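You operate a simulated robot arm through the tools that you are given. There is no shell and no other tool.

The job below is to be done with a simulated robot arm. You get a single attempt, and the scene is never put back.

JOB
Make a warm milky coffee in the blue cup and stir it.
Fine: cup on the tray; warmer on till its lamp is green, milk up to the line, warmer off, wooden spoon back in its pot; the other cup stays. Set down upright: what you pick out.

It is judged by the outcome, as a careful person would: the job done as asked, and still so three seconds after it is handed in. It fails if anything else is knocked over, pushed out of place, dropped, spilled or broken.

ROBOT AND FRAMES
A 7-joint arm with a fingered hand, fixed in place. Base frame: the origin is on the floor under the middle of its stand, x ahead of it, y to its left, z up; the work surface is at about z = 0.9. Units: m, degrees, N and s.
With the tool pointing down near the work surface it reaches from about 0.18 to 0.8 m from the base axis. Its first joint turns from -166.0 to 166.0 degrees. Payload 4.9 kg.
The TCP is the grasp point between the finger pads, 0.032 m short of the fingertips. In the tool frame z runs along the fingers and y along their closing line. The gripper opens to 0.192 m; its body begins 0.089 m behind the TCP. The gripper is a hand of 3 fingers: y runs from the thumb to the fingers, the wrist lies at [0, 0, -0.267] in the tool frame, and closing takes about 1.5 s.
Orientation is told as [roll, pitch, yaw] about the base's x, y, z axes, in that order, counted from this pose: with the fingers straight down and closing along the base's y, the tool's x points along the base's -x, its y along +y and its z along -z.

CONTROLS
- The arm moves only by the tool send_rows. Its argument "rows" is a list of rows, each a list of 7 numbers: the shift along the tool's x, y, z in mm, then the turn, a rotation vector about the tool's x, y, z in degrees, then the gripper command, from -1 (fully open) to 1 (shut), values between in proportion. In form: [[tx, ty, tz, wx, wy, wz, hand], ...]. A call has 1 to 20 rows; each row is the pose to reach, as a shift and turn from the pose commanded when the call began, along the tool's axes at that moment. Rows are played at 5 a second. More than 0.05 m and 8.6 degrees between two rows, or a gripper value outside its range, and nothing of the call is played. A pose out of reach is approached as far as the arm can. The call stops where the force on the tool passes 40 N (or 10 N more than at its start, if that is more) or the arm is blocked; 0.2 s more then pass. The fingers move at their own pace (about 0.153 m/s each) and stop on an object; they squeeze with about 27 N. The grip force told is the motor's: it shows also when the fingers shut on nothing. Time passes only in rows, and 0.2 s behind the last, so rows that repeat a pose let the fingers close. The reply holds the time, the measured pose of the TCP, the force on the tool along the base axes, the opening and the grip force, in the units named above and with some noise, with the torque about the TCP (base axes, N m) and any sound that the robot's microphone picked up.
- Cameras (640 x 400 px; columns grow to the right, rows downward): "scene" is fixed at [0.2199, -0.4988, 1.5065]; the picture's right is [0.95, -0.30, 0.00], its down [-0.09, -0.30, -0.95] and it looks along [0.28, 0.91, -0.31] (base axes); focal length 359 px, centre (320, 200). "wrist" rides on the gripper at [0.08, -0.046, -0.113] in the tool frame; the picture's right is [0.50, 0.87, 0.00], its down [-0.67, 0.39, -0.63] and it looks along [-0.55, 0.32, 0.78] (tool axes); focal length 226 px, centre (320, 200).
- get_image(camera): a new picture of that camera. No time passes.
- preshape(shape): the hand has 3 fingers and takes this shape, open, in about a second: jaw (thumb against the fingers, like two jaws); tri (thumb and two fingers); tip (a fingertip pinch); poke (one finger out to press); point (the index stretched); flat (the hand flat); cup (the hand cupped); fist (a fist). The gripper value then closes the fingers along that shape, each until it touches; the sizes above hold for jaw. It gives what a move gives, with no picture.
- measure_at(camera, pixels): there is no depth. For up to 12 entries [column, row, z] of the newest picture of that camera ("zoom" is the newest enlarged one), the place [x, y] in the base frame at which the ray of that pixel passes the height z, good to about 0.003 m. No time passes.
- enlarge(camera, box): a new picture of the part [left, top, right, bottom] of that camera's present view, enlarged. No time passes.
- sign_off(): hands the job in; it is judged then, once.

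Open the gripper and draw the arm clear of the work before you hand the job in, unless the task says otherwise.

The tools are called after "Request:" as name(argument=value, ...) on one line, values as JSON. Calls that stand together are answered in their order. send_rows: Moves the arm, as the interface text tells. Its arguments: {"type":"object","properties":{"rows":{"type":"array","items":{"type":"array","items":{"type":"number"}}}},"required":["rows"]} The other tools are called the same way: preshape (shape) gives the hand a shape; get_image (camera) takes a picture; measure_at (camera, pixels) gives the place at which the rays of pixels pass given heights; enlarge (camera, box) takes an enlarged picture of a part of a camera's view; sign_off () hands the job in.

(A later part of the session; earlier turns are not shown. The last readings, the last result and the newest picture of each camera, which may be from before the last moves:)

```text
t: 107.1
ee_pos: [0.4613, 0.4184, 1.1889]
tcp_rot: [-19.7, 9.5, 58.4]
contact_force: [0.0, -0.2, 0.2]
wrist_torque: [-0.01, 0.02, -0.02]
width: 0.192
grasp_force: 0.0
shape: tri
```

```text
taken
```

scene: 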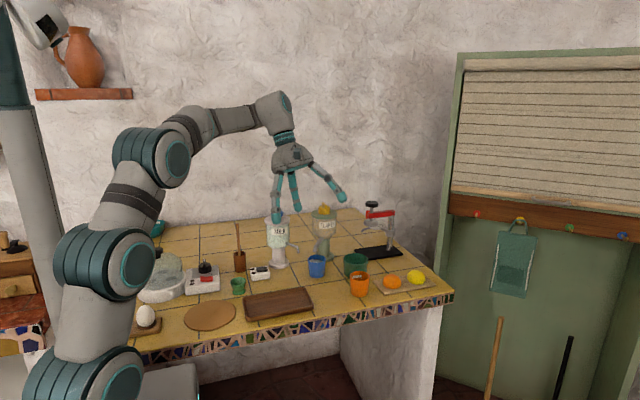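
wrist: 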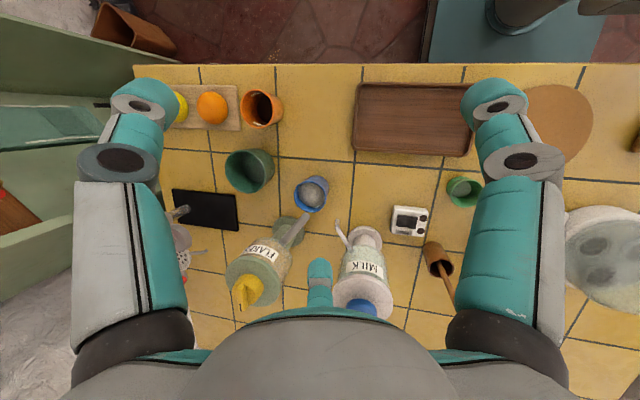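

The cup stands upright at (0.5236, 0.490), free of both spouts. I undo the tilt, then turn to yaw 12 so that the gaps between the fingers face the chute and the spout.

Request:
send_rows(rows=[[0, 0, 0, -5, -2.5, 0, -1], [0, 0, 0, -10, -5, 0, -1], [0, 0, 0, -15, -7.4, 0, -0.5], [0, 0, 0, -19.4, -9.6, 0, 0], [0, 0, 0, -19.4, -9.6, 0, 0]])

Request:
send_rows(rows=[[0, 0, 0, 0, 0, 8, 0], [0, 0, 0, 0, 0, 16, 0], [0, 0, 0, 0, 0, 24, 0.1], [0, 0, 0, 0, 0, 32, 0.15], [0, 0, 0, 0, 0, 40, 0.15], [0, 0, 0, 0, 0, 48, 0.15], [0, 0, 0, 0, 0, 48, 0.15]])

Request:
get_image(camera="wrist")

```text
t: 108.3
ee_pos: [0.4614, 0.4175, 1.1885]
tcp_rot: [0.0, -0.2, 60.1]
contact_force: [0.4, -0.5, -0.1]
wrist_torque: [-0.03, 0.0, 0.0]
width: 0.0966
grasp_force: 0.1
shape: tri
```

```text
t: 109.9
ee_pos: [0.4618, 0.4167, 1.1882]
tcp_rot: [0.0, -0.1, 12.0]
contact_force: [0.0, 0.7, -1.1]
wrist_torque: [-0.01, 0.0, 0.02]
width: 0.0818
grasp_force: 0.0
shape: tri
```

```text
taken
```

wrist: 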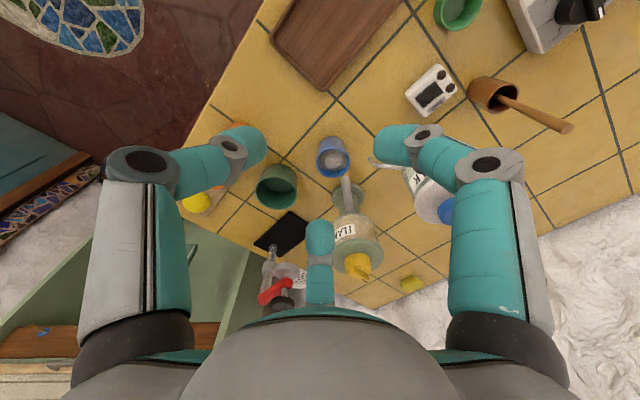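

The cup is at (333,157) here; I enlarge to measure its centre once more.

Request:
enlarge(camera="wrist", box=[303, 122, 373, 192])

Request:
enlarge(camera="scene", box=[290, 235, 350, 285])

```text
5.71 times, centred on (338, 157) of wrist
```

zoom: 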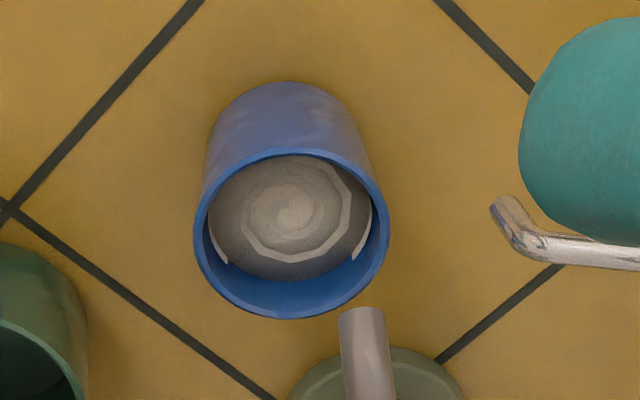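

```text
8.00 times, centred on (320, 260) of scene
```

zoom: 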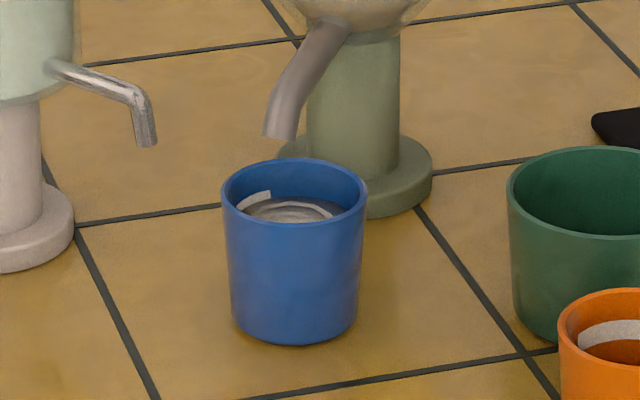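

I measure the rim centres in both views.

Request:
measure_at(camera="zoom", pixels=[[294.5, 190.5, 0.961]])

Request:
measure_at(camera="wrist", pixels=[[333, 162.9, 0.961], [346, 179, 0.968], [372.5, 157.5, 0.97]])

```text
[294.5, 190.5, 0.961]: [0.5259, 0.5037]
```

```text
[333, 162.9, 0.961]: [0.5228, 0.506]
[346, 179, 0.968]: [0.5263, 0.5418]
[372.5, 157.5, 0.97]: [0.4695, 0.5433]
```

The closer measurement puts the cup at (0.524, 0.505), still partly beneath the flakes chute at (0.526, 0.542), so I must not lift it here. I go back to the tilted one-finger pose to push it further south.

Request:
send_rows(rows=[[0, 0, 0, 0, 0, -8, -1], [0, 0, 0, 0, 0, -16, -1], [0, 0, 0, 0, 0, -24, -1], [0, 0, 0, 0, 0, -32, -1], [0, 0, 0, 0, 0, -40, -1], [0, 0, 0, 0, 0, -48, -1], [0, 0, 0, 0, 0, -48, -1]])

Request:
send_rows(rows=[[0, 0, 20, 4.9, 2.4, 0, -1], [0, 0, 45, 9.7, 4.8, 0, -1], [0, 0, 70, 14.5, 7.2, 0, -1], [0, 0, 100, 19.4, 9.6, 0, -1], [0, 0, 130, 19.4, 9.6, 0, -1], [0, 0, 130, 19.4, 9.6, 0, -1]])

Request:
get_image(camera="wrist")

Request:
enlarge(camera="scene", box=[250, 180, 370, 300])

```text
t: 111.5
ee_pos: [0.4604, 0.4177, 1.1893]
tcp_rot: [-0.1, -0.1, 60.1]
contact_force: [0.4, -0.2, 0.4]
wrist_torque: [0.02, -0.02, 0.02]
width: 0.1922
grasp_force: 0.1
shape: tri
```

```text
t: 112.9
ee_pos: [0.4605, 0.4184, 1.0579]
tcp_rot: [-19.8, 9.2, 58.3]
contact_force: [0.9, 0.6, 0.5]
wrist_torque: [0.06, 0.02, -0.01]
width: 0.1919
grasp_force: 0.0
shape: tri
```

```text
taken
```

wrist: 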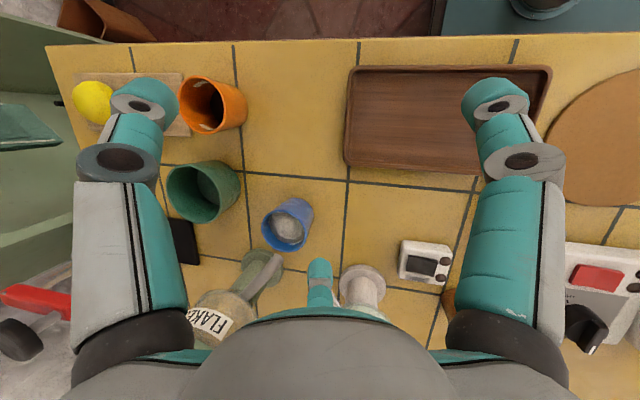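

```text
3.33 times, centred on (310, 240) of scene
```

zoom: 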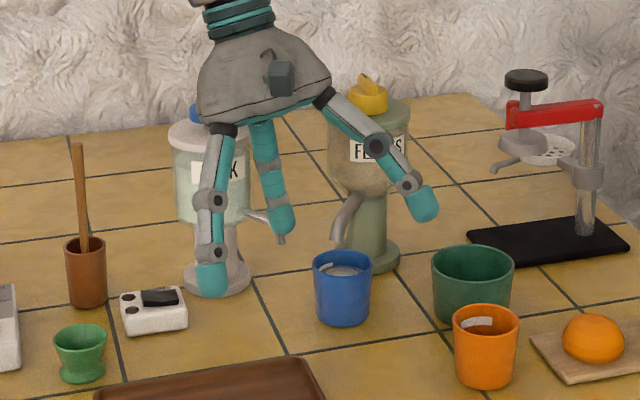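

The finger tip is at about (0.468, 0.511), south of the spout. I lower straight down 80 mm beside the cup's west side.

Request:
send_rows(rows=[[-3.3, 6.6, 18.7, 0, 0, 0, -1], [-6.6, 13.3, 37.5, 0, 0, 0, -1], [-9.8, 20, 56, 0, 0, 0, -1], [-13.1, 26.6, 75, 0, 0, 0, -1], [-13.1, 26.6, 75, 0, 0, 0, -1]])

Request:
enlarge(camera="wrist", box=[220, 190, 400, 320])

Request:
enlarge(camera="scene", box=[265, 215, 355, 295])

```text
t: 114.1
ee_pos: [0.4616, 0.4175, 0.9775]
tcp_rot: [-19.7, 9.3, 58.3]
contact_force: [-0.5, 0.3, -0.3]
wrist_torque: [-0.03, -0.03, 0.01]
width: 0.1922
grasp_force: 0.0
shape: tri
```

```text
3.08 times, centred on (310, 255) of wrist
```

zoom: 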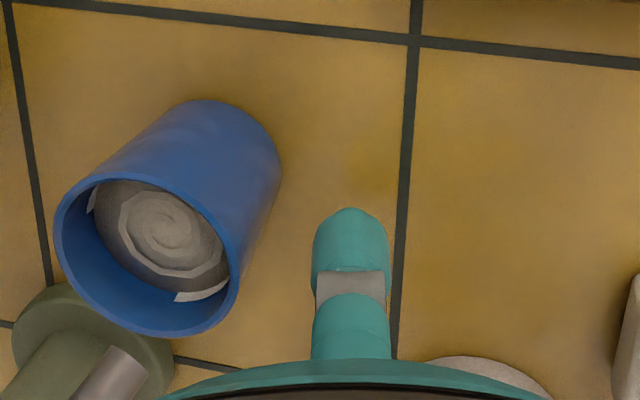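

```text
5.00 times, centred on (310, 255) of scene
```

zoom: 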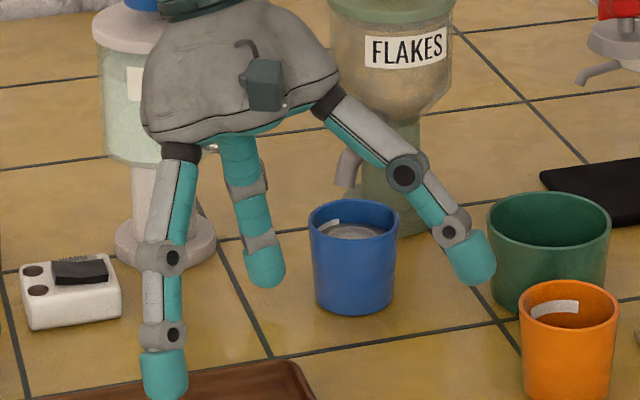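

Clear. I move the finger to the cup's north-west side and push toward the south-south-east.

Request:
send_rows(rows=[[-11.5, -4.3, -0.5, 0, 0, 0, -1], [-23.1, -8.5, -1, 0, 0, 0, -1], [-21.5, -12.9, 0.8, 0, 0, 0, -1], [-20, -17.3, 2.7, 0, 0, 0, -1], [-18.4, -21.7, 4.5, 0, 0, 0, -1], [-16.9, -26, 6.3, 0, 0, 0, -1], [-16.9, -26, 6.3, 0, 0, 0, -1]])

Request:
enlarge(camera="wrist", box=[220, 190, 400, 320])

Request:
enlarge(camera="scene", box=[265, 215, 355, 295])

```text
t: 115.7
ee_pos: [0.4932, 0.418, 0.978]
tcp_rot: [-19.7, 9.3, 58.4]
contact_force: [-0.6, 0.7, 0.7]
wrist_torque: [0.03, 0.02, 0.02]
width: 0.192
grasp_force: 0.0
shape: tri
```

```text
3.08 times, centred on (310, 255) of wrist
```

zoom: 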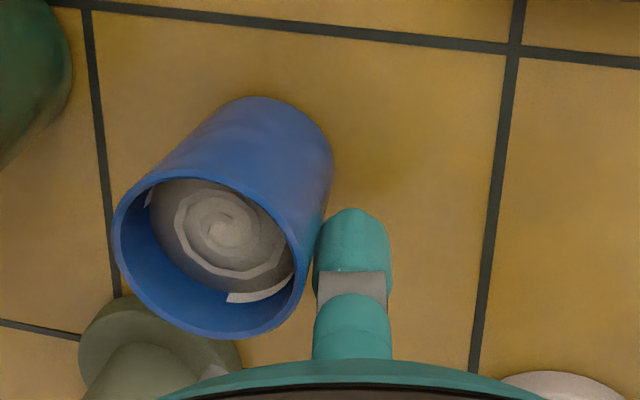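

```text
5.00 times, centred on (310, 255) of scene
```

zoom: 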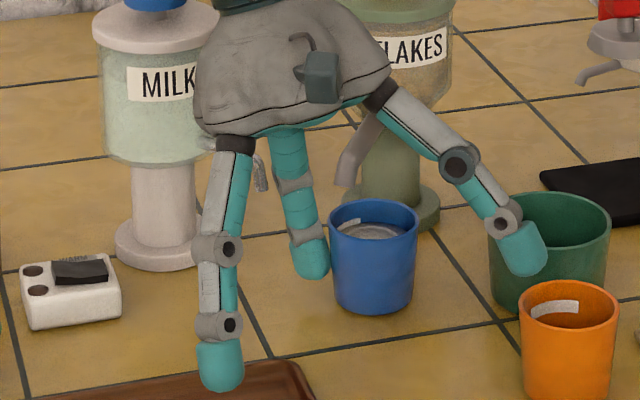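

The cup moves along. I push 30 mm more, heading further to the south; the east finger stays about 20 mm above the orange cup's rim.

Request:
send_rows(rows=[[2.3, -4, 1.8, 0, 0, 0, -1], [4.7, -8, 3.7, 0, 0, 0, -1], [7, -12, 5.5, 0, 0, 0, -1], [9.4, -16, 7.3, 0, 0, 0, -1], [11.7, -20, 9.2, 0, 0, 0, -1], [14.1, -24.1, 11, 0, 0, 0, -1], [14.1, -24.1, 11, 0, 0, 0, -1]])

Request:
enlarge(camera="wrist", box=[220, 190, 400, 320])

Request:
enlarge(camera="scene", box=[275, 225, 375, 300])

```text
t: 117.3
ee_pos: [0.5074, 0.3917, 0.9771]
tcp_rot: [-19.8, 9.4, 58.5]
contact_force: [-0.1, 1.3, -0.3]
wrist_torque: [-0.01, 0.0, 0.03]
width: 0.1918
grasp_force: 0.1
shape: tri
```

```text
3.08 times, centred on (310, 255) of wrist
```

zoom: 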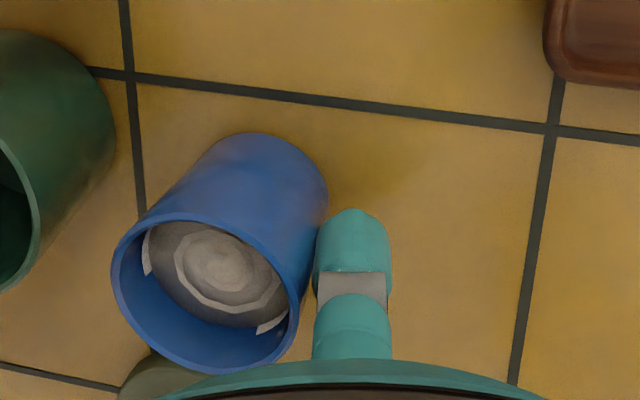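

```text
5.33 times, centred on (325, 262) of scene
```

zoom: 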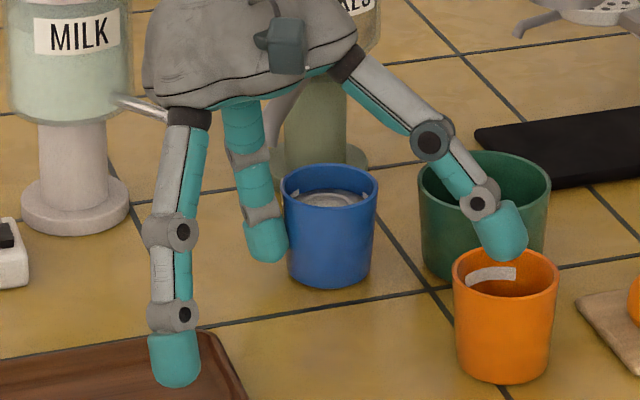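

I measure the cup's new place before moving away.

Request:
measure_at(camera="zoom", pixels=[[329.5, 186, 0.961], [281, 186, 0.961], [378, 186, 0.961]])

```text
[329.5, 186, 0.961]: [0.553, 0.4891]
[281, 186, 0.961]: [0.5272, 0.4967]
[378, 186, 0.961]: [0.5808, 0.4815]
```

The cup is at (0.553, 0.489) now: about 20 mm clear of the chute and of the green cup. I draw the finger back west and rise, then undo the tilt and turn to yaw 9.

Request:
send_rows(rows=[[4, 7, -1.7, 0, 0, 0, -1], [8.5, 14, -3.4, 0, 0, 0, -1], [12.9, 20.8, -5.1, 0, 0, 0, -1], [19, 8, -40, 0, 0, 0, -1], [26, -6, -80, 0, 0, 0, -1], [33, -20, -120, 0, 0, 0, -1], [40, -33, -155, 0, 0, 0, -1], [45.5, -45, -191, 0, 0, 0, -1], [45.5, -45, -191, 0, 0, 0, -1]])

Request:
send_rows(rows=[[0, 0, 0, -5, -2.5, 0, -1], [0, 0, 0, -10, -5, 0, -1], [0, 0, 0, -15, -7.4, 0, -0.5], [0, 0, 0, -19.4, -9.6, 0, 0], [0, 0, 0, -19.4, -9.6, 0, 0]])

Request:
send_rows(rows=[[0, 0, 0, 0, 0, 8, 0], [0, 0, 0, 0, 0, 16, 0], [0, 0, 0, 0, 0, 24, 0.1], [0, 0, 0, 0, 0, 32, 0.15], [0, 0, 0, 0, 0, 40, 0.15], [0, 0, 0, 0, 0, 48, 0.15], [0, 0, 0, 0, 0, 51, 0.15], [0, 0, 0, 0, 0, 51, 0.15]])

Request:
get_image(camera="wrist")

Request:
get_image(camera="scene")

```text
t: 119.3
ee_pos: [0.4838, 0.3908, 1.1787]
tcp_rot: [-19.6, 9.4, 58.5]
contact_force: [-0.4, 0.3, 0.2]
wrist_torque: [0.0, 0.0, 0.03]
width: 0.1921
grasp_force: 0.0
shape: tri
```

```text
t: 120.5
ee_pos: [0.4823, 0.3921, 1.179]
tcp_rot: [0.0, -0.2, 60.0]
contact_force: [-0.8, -0.5, 0.3]
wrist_torque: [0.01, -0.01, -0.02]
width: 0.0967
grasp_force: 0.0
shape: tri
```

```text
t: 122.3
ee_pos: [0.4829, 0.392, 1.1794]
tcp_rot: [0.0, -0.1, 8.8]
contact_force: [0.5, -0.4, 0.4]
wrist_torque: [0.0, -0.01, 0.0]
width: 0.0818
grasp_force: 0.0
shape: tri
```

```text
taken
```

wrist: 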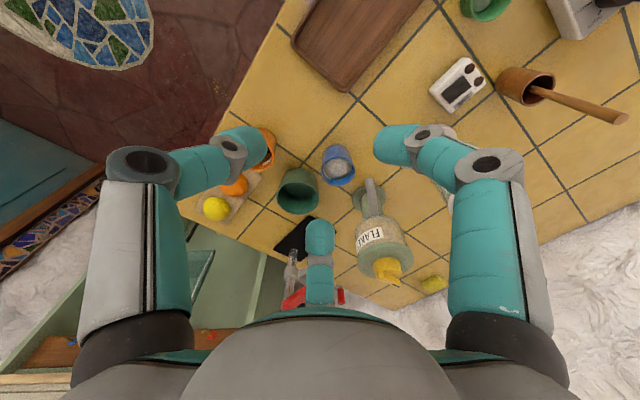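

```text
taken
```

scene: 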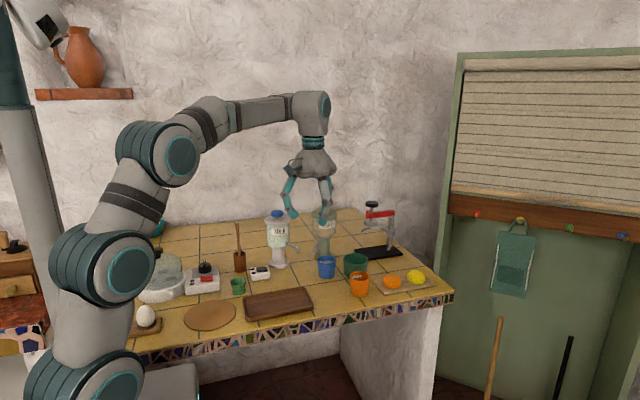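

I measure the cup carefully again from both cameras: it appears at about (338,165) in the wrist view and (327,265) in the scene.

Request:
enlarge(camera="wrist", box=[300, 130, 400, 210])

Request:
enlarge(camera="scene", box=[300, 235, 380, 290])

```text
5.00 times, centred on (350, 170) of wrist
```

zoom: 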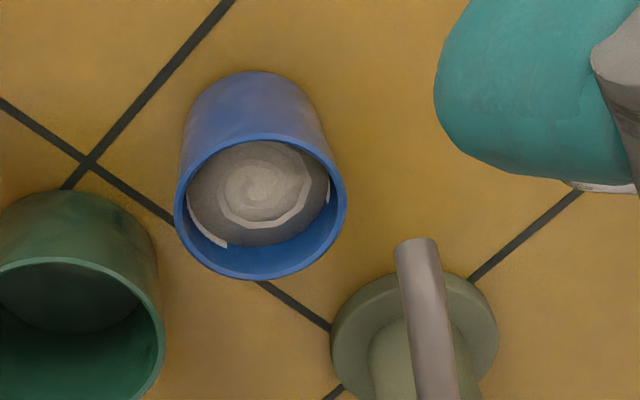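

```text
7.27 times, centred on (340, 262) of scene
```

zoom: 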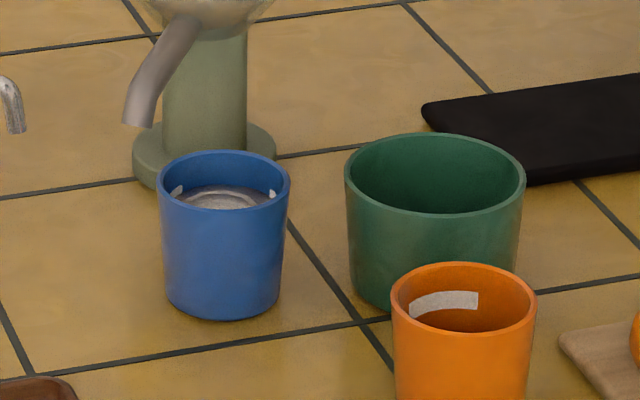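

I take the rim centres: blue at scene zoom (224,180) and wrist (338,171.3); green at scene zoom (435.5,173).

Request:
measure_at(camera="zoom", pixels=[[224, 180, 0.961], [435.5, 173, 0.97], [435.5, 173, 0.975], [138, 122, 0.968]])

Request:
measure_at(camera="wrist", pixels=[[338, 171.3, 0.961], [300, 191, 0.97], [369.5, 178.5, 0.968]])

```text
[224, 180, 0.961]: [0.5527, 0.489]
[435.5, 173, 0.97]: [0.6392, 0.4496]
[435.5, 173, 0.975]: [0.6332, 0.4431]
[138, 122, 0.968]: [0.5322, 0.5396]
```

```text
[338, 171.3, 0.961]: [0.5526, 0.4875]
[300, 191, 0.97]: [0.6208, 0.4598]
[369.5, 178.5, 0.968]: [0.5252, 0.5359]
```

The cup is at (0.5527, 0.4885). I go above it with a 10-degree lean that keeps the palm away from the flakes jar.

Request:
send_rows(rows=[[-17, 17, 10, -2, -0.3, 0, 0.1], [-34, 34, 25, -4, -0.6, 0, 0.1], [-51, 51, 42, -6, -1, 0, 0.1], [-68, 68, 60, -8, -1.3, 0, 0.1], [-84, 84.5, 79.4, -9.9, -1.6, 0, 0.1], [-84, 84.5, 79.4, -9.9, -1.6, 0, 0.1]])

Request:
get_image(camera="wrist")

Request:
enlarge(camera="scene", box=[270, 160, 400, 300])

```text
t: 123.7
ee_pos: [0.5512, 0.4887, 1.0991]
tcp_rot: [10.0, -1.8, 8.9]
contact_force: [0.7, 0.6, 0.4]
wrist_torque: [-0.03, 0.0, 0.01]
width: 0.0861
grasp_force: 0.0
shape: tri
```

```text
taken
```

wrist: 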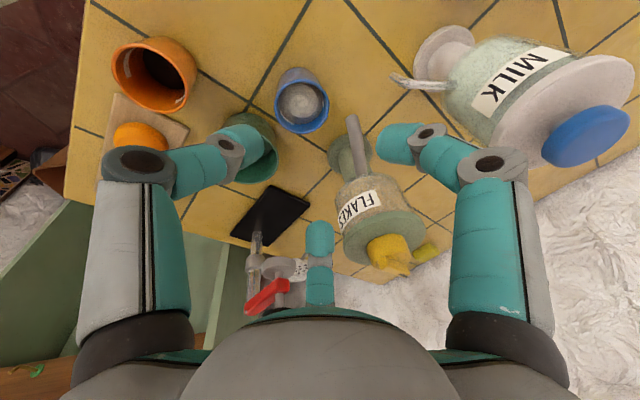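

```text
2.86 times, centred on (335, 230) of scene
```

zoom: 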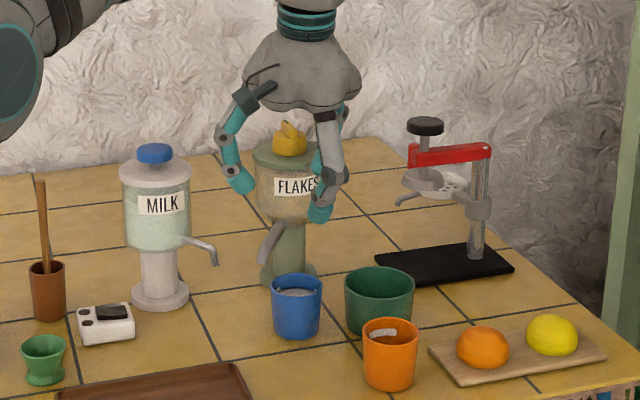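

All clear around the fingers. I lower straight down around the cup in steps, stopping at z 0.955 to check.

Request:
send_rows(rows=[[-0.3, -7.2, 39.4, 0, 0, 0, 0.1], [1, -14.1, 78.7, 0, 0, 0, 0.1], [2.1, -20.2, 113.2, 0, 0, 0, 0.1], [2.8, -23.5, 132, 0, 0, 0, 0.1], [3, -25.3, 141.7, 0, 0, 0, 0.1], [3, -25.3, 141.7, 0, 0, 0, 0.1]])

Request:
enlarge(camera="wrist", box=[180, 100, 480, 280])

Request:
enlarge(camera="scene", box=[290, 210, 400, 300])

```text
t: 125.1
ee_pos: [0.5527, 0.4887, 0.954]
tcp_rot: [9.9, -1.7, 8.9]
contact_force: [0.2, 1.2, 0.2]
wrist_torque: [0.04, 0.06, -0.01]
width: 0.086
grasp_force: 0.1
shape: tri
```

```text
2.13 times, centred on (330, 190) of wrist
```

zoom: 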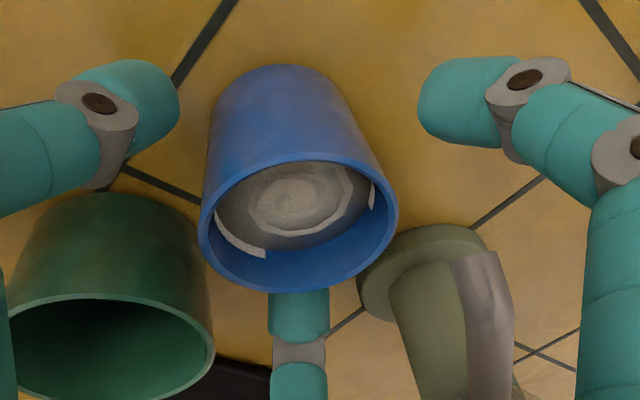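

```text
4.44 times, centred on (345, 255) of scene
```

zoom: 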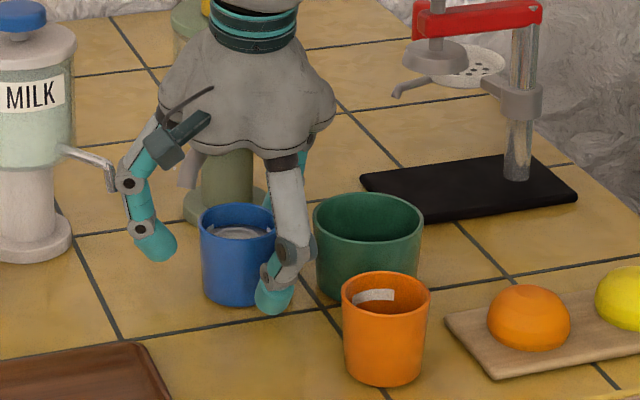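

The fingers stand around the cup with clearance everywhere. I lower 5 mm more and close gently.

Request:
send_rows(rows=[[0.1, -0.5, 2.5, 0, 0, 0, 0.15], [0.2, -0.9, 4.9, 0, 0, 0, 0.25], [0.2, -0.9, 4.9, 0, 0, 0, 0.35], [0.2, -0.9, 4.9, 0, 0, 0, 0.45], [0.2, -0.9, 4.9, 0, 0, 0, 0.6], [0.2, -0.9, 4.9, 0, 0, 0, 0.8], [0.2, -0.9, 4.9, 0, 0, 0, 1], [0.2, -0.9, 4.9, 0, 0, 0, 1], [0.2, -0.9, 4.9, 0, 0, 0, 1]])

Request:
enlarge(camera="wrist", box=[180, 100, 480, 280])

Request:
enlarge(camera="scene", box=[290, 220, 380, 300])

```text
t: 127.1
ee_pos: [0.5535, 0.4896, 0.9497]
tcp_rot: [9.9, -1.7, 8.9]
contact_force: [1.2, 0.1, -0.2]
wrist_torque: [0.0, -0.03, -0.02]
width: 0.0444
grasp_force: 26.8
shape: tri
```

```text
2.13 times, centred on (330, 190) of wrist
```

zoom: 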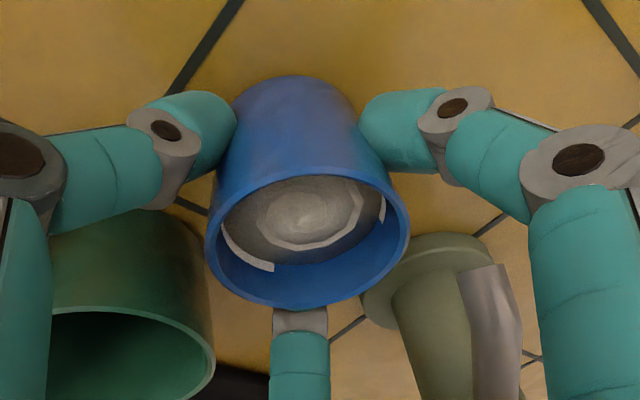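

```text
5.00 times, centred on (335, 260) of scene
```

zoom: 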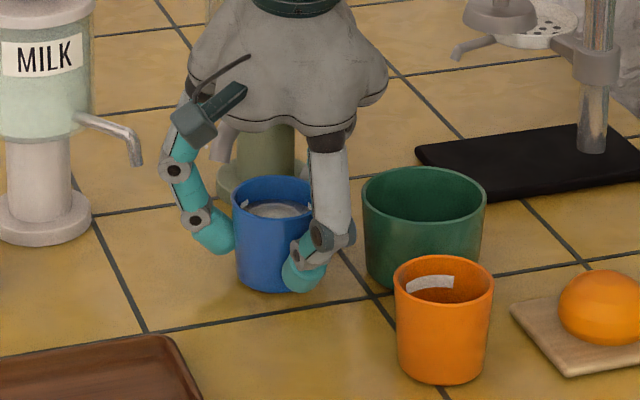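

The cup is held upright with 27 N. I lift it gently a little, move south away from the chute, and then lift to 40 mm.

Request:
send_rows(rows=[[-0.1, 0.5, -3, 0, 0, 0, 1], [-0.2, 1.2, -6.9, 0, 0, 0, 1], [-0.4, 2.1, -11.8, 0, 0, 0, 1], [0.4, -2.5, -14, 0, 0, 0, 1], [1.7, -11.1, -18.5, 0, 0, 0, 1], [3.3, -20.8, -24.1, 0, 0, 0, 1], [4.6, -30, -31, 0, 0, 0, 1], [5.8, -37, -37.5, 0, 0, 0, 1], [6.9, -43.5, -44.5, 0, 0, 0, 1], [7.3, -46.6, -49.1, 0, 0, 0, 1], [7.3, -46.6, -49.1, 0, 0, 0, 1]])

Request:
enlarge(camera="scene", box=[270, 200, 390, 300])

Request:
get_image(camera="wrist")

```text
t: 129.5
ee_pos: [0.5538, 0.4335, 0.9896]
tcp_rot: [9.9, -1.8, 8.9]
contact_force: [-0.6, 0.5, -1.9]
wrist_torque: [-0.06, 0.02, 0.02]
width: 0.0444
grasp_force: 26.6
shape: tri
```

```text
4.00 times, centred on (330, 250) of scene
```

zoom: 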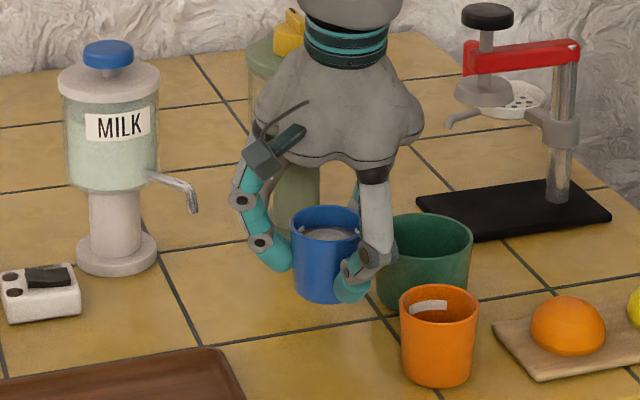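

```text
taken
```

wrist: 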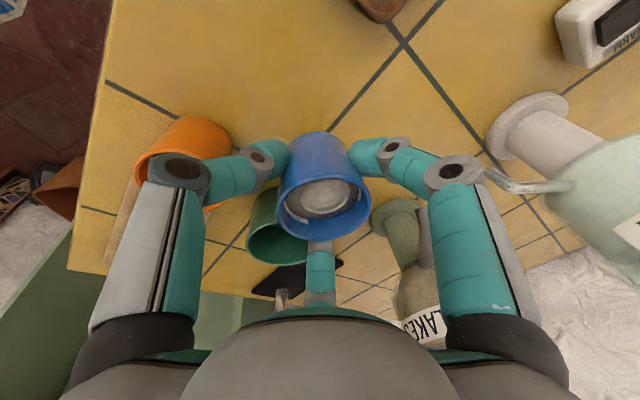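

The cup hangs level. I carry it slowly to above the tray's middle (0.362, 0.374), turning the hand to yaw 60 on the way so that the fingers will fit inside the tray.

Request:
send_rows(rows=[[8, -1.1, -0.5, -0.1, 0.3, -2, 1], [22, -3, -1.2, -0.2, 1, -5.5, 1], [38, -5.3, -2.2, -0.3, 1.7, -9.5, 1], [54, -7.5, -3.1, -0.4, 2.4, -13.5, 1], [71, -9.8, -4, -0.6, 3.2, -17.9, 1], [88, -12.2, -5, -0.7, 3.9, -22.2, 1], [105, -14.5, -6, -0.8, 4.7, -26.5, 1], [122, -16.9, -6.9, -1, 5.5, -30.8, 1], [139, -19.2, -7.9, -1.1, 6.2, -35.1, 1], [156, -21.6, -8.9, -1.2, 7, -39.4, 1], [173, -23.9, -9.8, -1.4, 7.7, -43.7, 1], [188, -26, -10.7, -1.5, 8.4, -47.5, 1], [196, -27.1, -11.1, -1.6, 8.8, -49.5, 1], [198.7, -27.5, -11.3, -1.6, 8.9, -50.2, 1], [198.7, -27.5, -11.3, -1.6, 8.9, -50.2, 1]])

Request:
get_image(camera="wrist")

Request:
enlarge(camera="scene", box=[210, 220, 340, 330])

```text
t: 132.7
ee_pos: [0.3607, 0.3745, 0.991]
tcp_rot: [10.0, -1.7, 60.0]
contact_force: [-0.5, 0.0, -1.8]
wrist_torque: [0.01, -0.02, 0.01]
width: 0.0443
grasp_force: 27.1
shape: tri
```

```text
taken
```

wrist: 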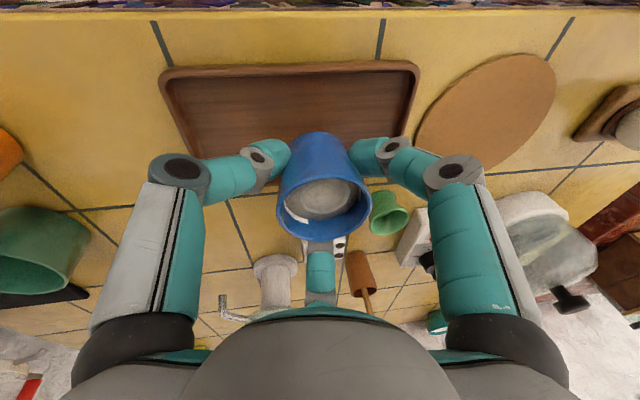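

```text
3.64 times, centred on (275, 275) of scene
```

zoom: 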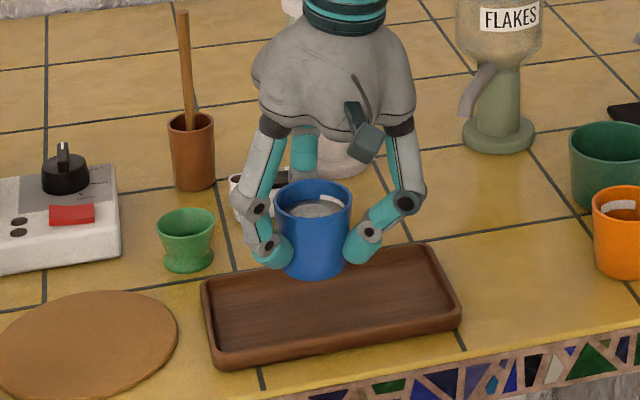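

The cup hangs above the tray's middle. I lower it 30 mm and then feel for the tray floor in small steps.

Request:
send_rows(rows=[[0.2, -1.2, 6.9, 0, 0, 0, 1], [0.4, -2.6, 14.8, 0, 0, 0, 1], [0.7, -3.8, 21.6, 0, 0, 0, 1], [0.9, -4.7, 26.6, 0, 0, 0, 1], [0.9, -5.2, 29.5, 0, 0, 0, 1], [1, -5.6, 31.5, 0, 0, 0, 1], [1, -5.6, 31.5, 0, 0, 0, 1]])

Request:
enlarge(camera="scene", box=[230, 250, 330, 325])

```text
t: 134.3
ee_pos: [0.3613, 0.3736, 0.9577]
tcp_rot: [10.0, -1.5, 59.9]
contact_force: [-0.9, -0.7, -1.4]
wrist_torque: [0.02, 0.0, -0.01]
width: 0.0444
grasp_force: 27.2
shape: tri
```

```text
5.33 times, centred on (280, 288) of scene
```

zoom: 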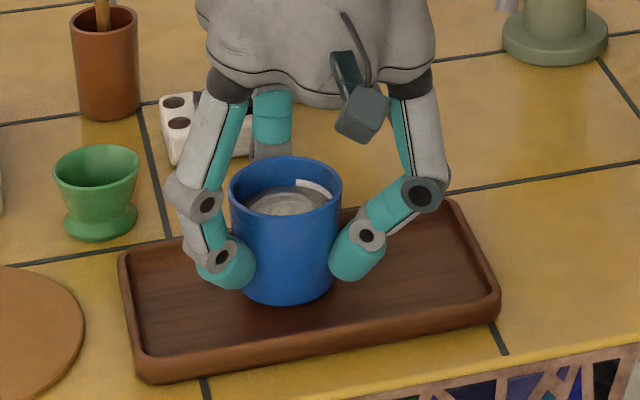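

Still hanging free by the force. I lower 1 mm at a time.

Request:
send_rows(rows=[[0, -0.2, 1, 0, 0, 0, 1], [0.1, -0.3, 2, 0, 0, 0, 1], [0.1, -0.3, 2, 0, 0, 0, 1]])

Request:
send_rows(rows=[[0, -0.2, 1, 0, 0, 0, 1], [0, -0.2, 1, 0, 0, 0, 1]])

```text
t: 135.1
ee_pos: [0.3608, 0.3749, 0.9558]
tcp_rot: [10.0, -1.7, 59.9]
contact_force: [0.1, 0.3, -1.7]
wrist_torque: [0.05, 0.01, 0.01]
width: 0.0443
grasp_force: 26.5
shape: tri
```

```text
t: 135.7
ee_pos: [0.3611, 0.3751, 0.9544]
tcp_rot: [10.0, -1.7, 59.9]
contact_force: [0.9, 0.3, -1.4]
wrist_torque: [0.03, -0.01, -0.01]
width: 0.0446
grasp_force: 26.8
shape: tri
```

Still about -1.5 N (the cup's weight). I continue 1 mm at a time.

Request:
send_rows(rows=[[0, -0.2, 1, 0, 0, 0, 1], [0, -0.2, 1, 0, 0, 0, 1]])

Request:
send_rows(rows=[[0, -0.2, 1, 0, 0, 0, 1], [0, -0.2, 1, 0, 0, 0, 1]])

```text
t: 136.3
ee_pos: [0.361, 0.3744, 0.9545]
tcp_rot: [10.0, -1.6, 59.9]
contact_force: [1.3, -0.2, 1.0]
wrist_torque: [-0.04, -0.07, -0.01]
width: 0.0446
grasp_force: 26.9
shape: tri
```

```text
t: 136.9
ee_pos: [0.3614, 0.3731, 0.953]
tcp_rot: [10.0, -1.7, 59.8]
contact_force: [-0.4, 0.5, 5.8]
wrist_torque: [-0.1, -0.04, 0.0]
width: 0.0449
grasp_force: 27.2
shape: tri
```

The tray carries the cup now (5.8 N). I ease 1 mm, open the fingers moderately, and rise straight up.

Request:
send_rows(rows=[[0, 0.2, -1, 0, 0, 0, 0.8], [0, 0.2, -1, 0, 0, 0, 0.5], [0, 0.2, -1, 0, 0, 0, 0.35], [0, 0.2, -1, 0, 0, 0, 0.22], [0, 0.2, -1, 0, 0, 0, 0.2], [0, 0.2, -1, 0, 0, 0, 0.2], [-0.3, 1.9, -10.8, 0, 0, 0, 0.2], [-0.8, 4.4, -24.6, 0, 0, 0, 0.2], [-1.5, 8.7, -49.2, 0, 0, 0, 0.2], [-2.5, 13.9, -78.7, 0, 0, 0, 0.1], [-3.7, 20.9, -118, 0, 0, 0, 0], [-5, 27.8, -157, 0, 0, 0, 0], [-6.2, 34.8, -196.8, 0, 0, 0, 0], [-6.2, 34.8, -196.8, 0, 0, 0, 0]])

Request:
get_image(camera="scene")

Request:
get_image(camera="wrist")

```text
t: 139.9
ee_pos: [0.3623, 0.3739, 1.1512]
tcp_rot: [10.0, -1.5, 60.0]
contact_force: [-0.7, -0.4, 0.1]
wrist_torque: [-0.06, 0.01, -0.04]
width: 0.0955
grasp_force: 0.1
shape: tri
```

```text
taken
```

scene: 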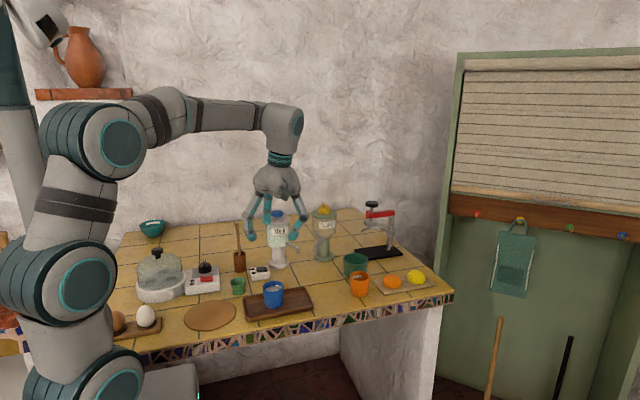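

```text
taken
```

wrist: 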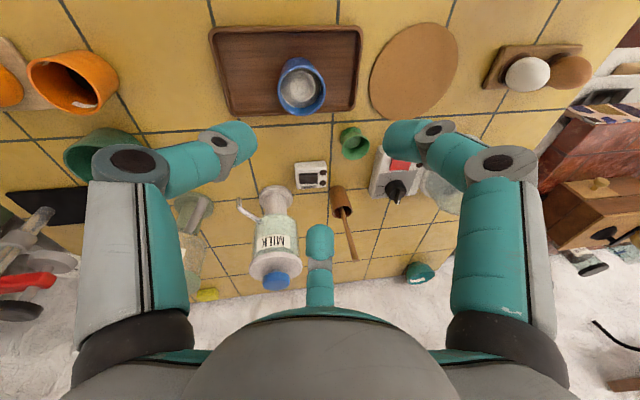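

The cup stands upright on the tray. Next is the spoon: I enlarge it in both views to find its handle and lean.

Request:
enlarge(camera="scene", box=[215, 215, 265, 280])

Request:
enlarge(camera="wrist", box=[310, 170, 390, 280])

Request:
enlarge(camera="scene", box=[240, 270, 320, 325])

```text
6.15 times, centred on (240, 248) of scene
```

zoom: 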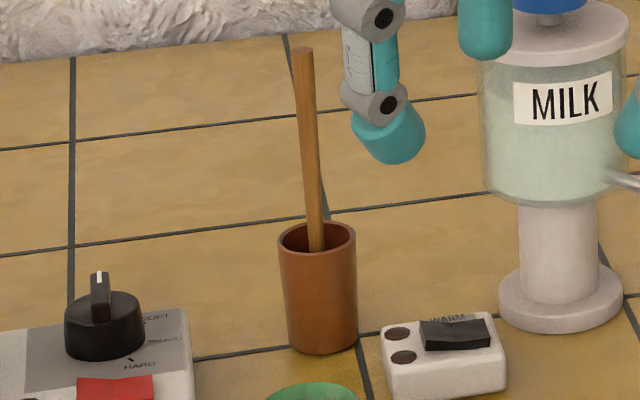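

```text
3.64 times, centred on (350, 225) of wrist
```

zoom: 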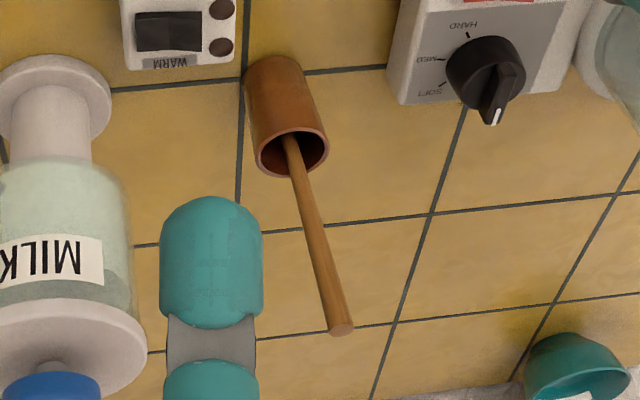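

```text
7.27 times, centred on (280, 298) of scene
```

zoom: 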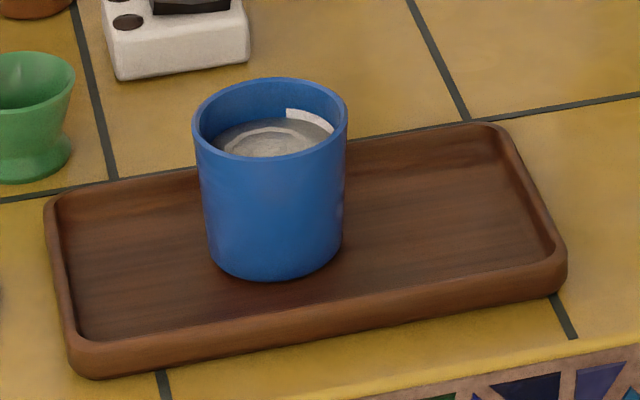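

I triangulate the handle's top end (scene (237.2,224), wrist (355.8,259.9)) and the pot rim's centre.

Request:
measure_at(camera="scene", pixels=[[237.2, 223.95, 1.05], [237.2, 223.95, 1.06], [237.2, 223.95, 1.07], [237.2, 223.95, 1.08], [239.5, 254.5, 0.95], [239.5, 254.5, 0.96], [239.5, 254.5, 0.97]])

Request:
measure_at(camera="wrist", pixels=[[355.8, 259.9, 1.05], [355.8, 259.9, 1.06], [355.8, 259.9, 1.07], [355.8, 259.9, 1.08], [342, 211.8, 0.95], [342, 211.8, 0.96], [342, 211.8, 0.97]])

```text
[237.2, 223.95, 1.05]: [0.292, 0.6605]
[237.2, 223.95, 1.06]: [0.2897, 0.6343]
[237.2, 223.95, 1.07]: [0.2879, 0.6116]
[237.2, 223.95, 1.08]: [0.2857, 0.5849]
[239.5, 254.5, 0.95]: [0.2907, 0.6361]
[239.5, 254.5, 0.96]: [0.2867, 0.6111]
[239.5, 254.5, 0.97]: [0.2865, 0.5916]
```

```text
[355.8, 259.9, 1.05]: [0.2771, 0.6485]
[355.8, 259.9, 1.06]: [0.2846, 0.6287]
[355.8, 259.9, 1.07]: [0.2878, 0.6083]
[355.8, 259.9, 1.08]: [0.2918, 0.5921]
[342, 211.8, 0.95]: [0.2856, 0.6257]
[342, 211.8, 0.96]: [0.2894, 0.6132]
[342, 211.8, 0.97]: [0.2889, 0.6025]
```

The spoon's handle is nearly upright: top at about (0.288, 0.602, 1.073), pot centre (0.288, 0.612), pot rim at 0.96. I straighten the hand, turn to yaw 34 and go above the spoon.

Request:
send_rows(rows=[[0, 0, 0, 5, 0.8, 0, 0], [0, 0, 0, 9.9, 1.6, 0, 0], [0, 0, 0, 9.9, 1.6, 0, 0]])

Request:
send_rows(rows=[[-27, 30, 0, 0, 0, 4.3, 0], [-54, 60, 0, 0, 0, 8.7, 0], [-81, 89, -3, 0, 0, 13, 0.1], [-107, 119, -5, 0, 0, 17.3, 0.1], [-134, 149, -8, 0, 0, 21.7, 0.15], [-161.2, 178.9, -10, 0, 0, 26, 0.15], [-161.2, 178.9, -10, 0, 0, 26, 0.15]])

Request:
get_image(camera="wrist")

Request:
enlarge(camera="scene", box=[170, 140, 310, 290])

```text
t: 140.7
ee_pos: [0.362, 0.3743, 1.1529]
tcp_rot: [0.1, 0.0, 60.0]
contact_force: [0.5, -0.3, 0.3]
wrist_torque: [0.03, 0.0, -0.01]
width: 0.0956
grasp_force: 0.2
shape: tri
```

```text
t: 142.3
ee_pos: [0.2887, 0.6034, 1.1627]
tcp_rot: [0.0, 0.1, 33.8]
contact_force: [-0.2, -0.5, 0.0]
wrist_torque: [-0.01, 0.0, 0.0]
width: 0.0819
grasp_force: 0.1
shape: tri
```

```text
taken
```

wrist: 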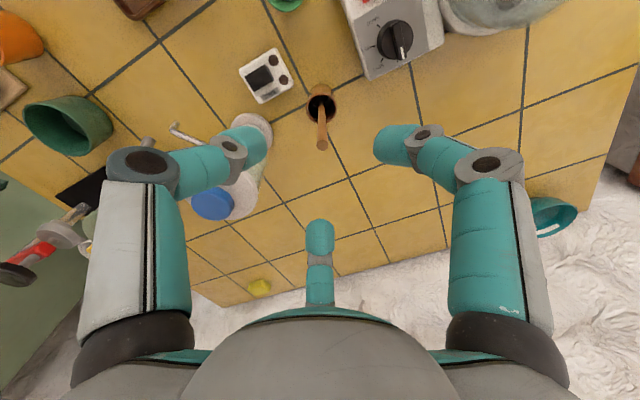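

```text
2.67 times, centred on (240, 215) of scene
```

zoom: 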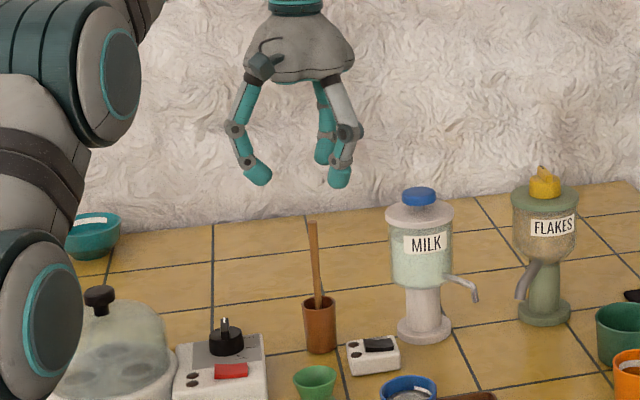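

The spoon's top shows at (322,147), close to the tool axis. I enlarge and measure it from here.

Request:
enlarge(camera="wrist", box=[290, 70, 360, 170])

Request:
measure_at(camera="wrist", pixels=[[322, 147, 1.073], [320, 141.3, 1.073], [321.5, 98, 0.96]])

```text
4.00 times, centred on (325, 120) of wrist
```

zoom: 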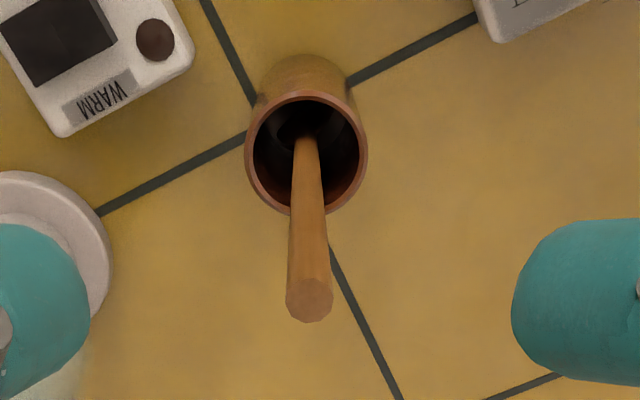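

```text
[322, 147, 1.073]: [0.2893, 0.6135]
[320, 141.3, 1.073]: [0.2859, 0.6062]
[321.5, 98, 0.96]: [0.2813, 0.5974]
```

I refine: handle top centre at wrist (322.3,145), pot rim centre at (321.5,108.8).

Request:
measure_at(camera="wrist", pixels=[[322.25, 145, 1.073], [322.25, 145, 1.068], [321.5, 108.75, 0.96], [321.3, 104.5, 0.95]])

```text
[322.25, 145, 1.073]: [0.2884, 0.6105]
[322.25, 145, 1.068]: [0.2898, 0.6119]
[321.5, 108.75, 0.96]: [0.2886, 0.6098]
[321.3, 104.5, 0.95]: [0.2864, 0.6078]
```

The handle stands nearly vertical at about (0.289, 0.608). I shift 4 mm and lower the open fingers around it to TCP height 1.048.

Request:
send_rows(rows=[[-1.5, 2, 20, 0, 0, 0, 0.15], [-2.8, 3.6, 50, 0, 0, 0, 0.15], [-2.8, 3.6, 80, 0, 0, 0, 0.15], [-2.8, 3.6, 105, 0, 0, 0, 0.15], [-2.8, 3.6, 115, 0, 0, 0, 0.15], [-2.8, 3.6, 115, 0, 0, 0, 0.15]])

Request:
enlarge(camera="wrist", box=[220, 100, 420, 260])

Request:
enlarge(camera="scene", box=[190, 180, 290, 280])

```text
t: 143.7
ee_pos: [0.2867, 0.6089, 1.0484]
tcp_rot: [0.1, 0.1, 34.1]
contact_force: [0.2, -0.5, 0.6]
wrist_torque: [0.02, -0.01, 0.0]
width: 0.0818
grasp_force: 0.2
shape: tri
```

```text
2.50 times, centred on (320, 180) of wrist
```

zoom: 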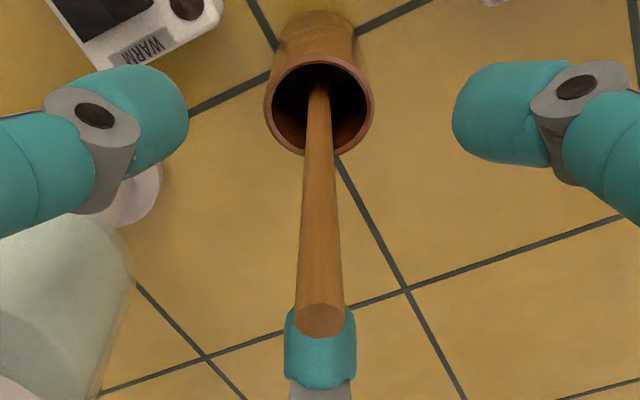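

```text
4.00 times, centred on (240, 230) of scene
```

zoom: 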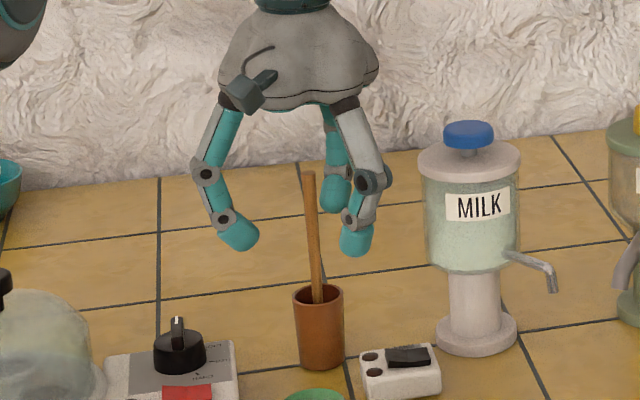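

The handle stands between the three fingers. I close them slowly onto it.

Request:
send_rows(rows=[[0, 0, 0, 0, 0, 0, 0.35], [0, 0, 0, 0, 0, 0, 0.5], [0, 0, 0, 0, 0, 0, 0.65], [0, 0, 0, 0, 0, 0, 0.8], [0, 0, 0, 0, 0, 0, 0.9], [0, 0, 0, 0, 0, 0, 1], [0, 0, 0, 0, 0, 0, 1], [0, 0, 0, 0, 0, 0, 1], [0, 0, 0, 0, 0, 0, 1]])

Request:
enlarge(camera="wrist", box=[220, 100, 420, 260])

Request:
enlarge(camera="scene", box=[200, 190, 280, 280])

```text
t: 145.7
ee_pos: [0.2873, 0.6087, 1.0491]
tcp_rot: [0.0, 0.1, 34.1]
contact_force: [-0.6, 0.6, 0.3]
wrist_torque: [0.0, -0.03, -0.03]
width: 0.0052
grasp_force: 26.5
shape: tri
```

```text
2.50 times, centred on (320, 180) of wrist
```

zoom: 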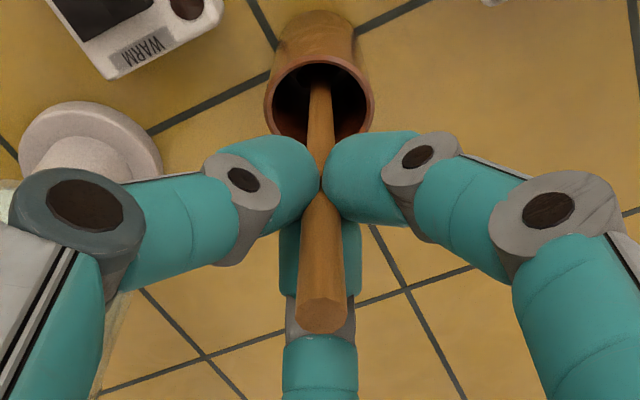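

```text
4.44 times, centred on (240, 235) of scene
```

zoom: 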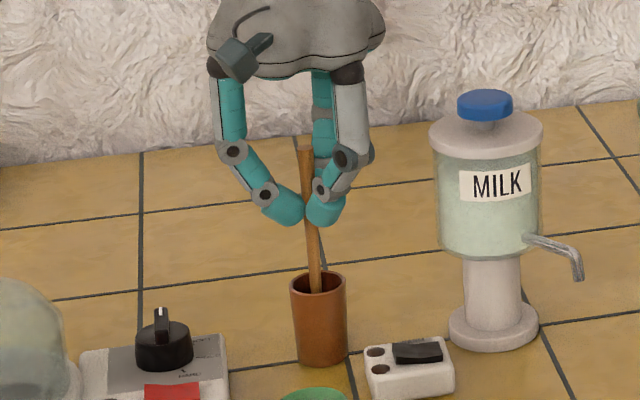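

The handle is gripped with 27 N. I lift 25 mm straight up and check that only the spoon rises.

Request:
send_rows(rows=[[0, 0, -5, 0, 0, 0, 1], [0, 0, -12, 0, 0, 0, 1], [0, 0, -25, 0, 0, 0, 1], [0, 0, -25, 0, 0, 0, 1]])

Request:
enlarge(camera="scene", box=[200, 180, 280, 280])

Request:
enlarge(camera="wrist", box=[220, 60, 420, 220])

```text
t: 146.7
ee_pos: [0.2875, 0.6086, 1.0739]
tcp_rot: [0.1, 0.1, 33.9]
contact_force: [0.5, 0.8, 0.2]
wrist_torque: [-0.02, -0.02, -0.01]
width: 0.005
grasp_force: 26.8
shape: tri
```

```text
4.00 times, centred on (240, 230) of scene
```

zoom: 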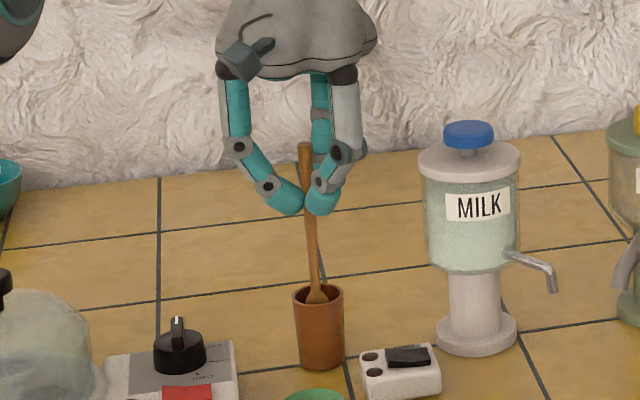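

```text
2.50 times, centred on (320, 140) of wrist
```

zoom: 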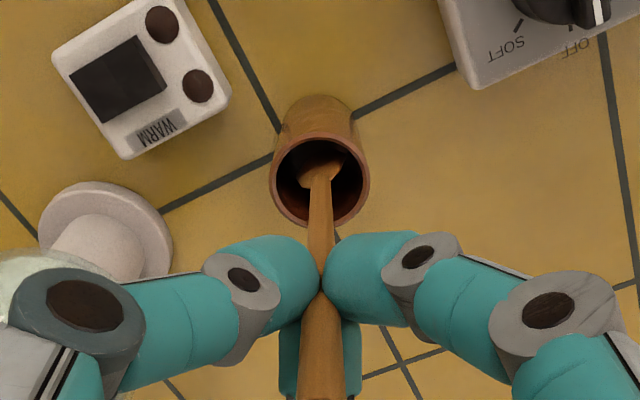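

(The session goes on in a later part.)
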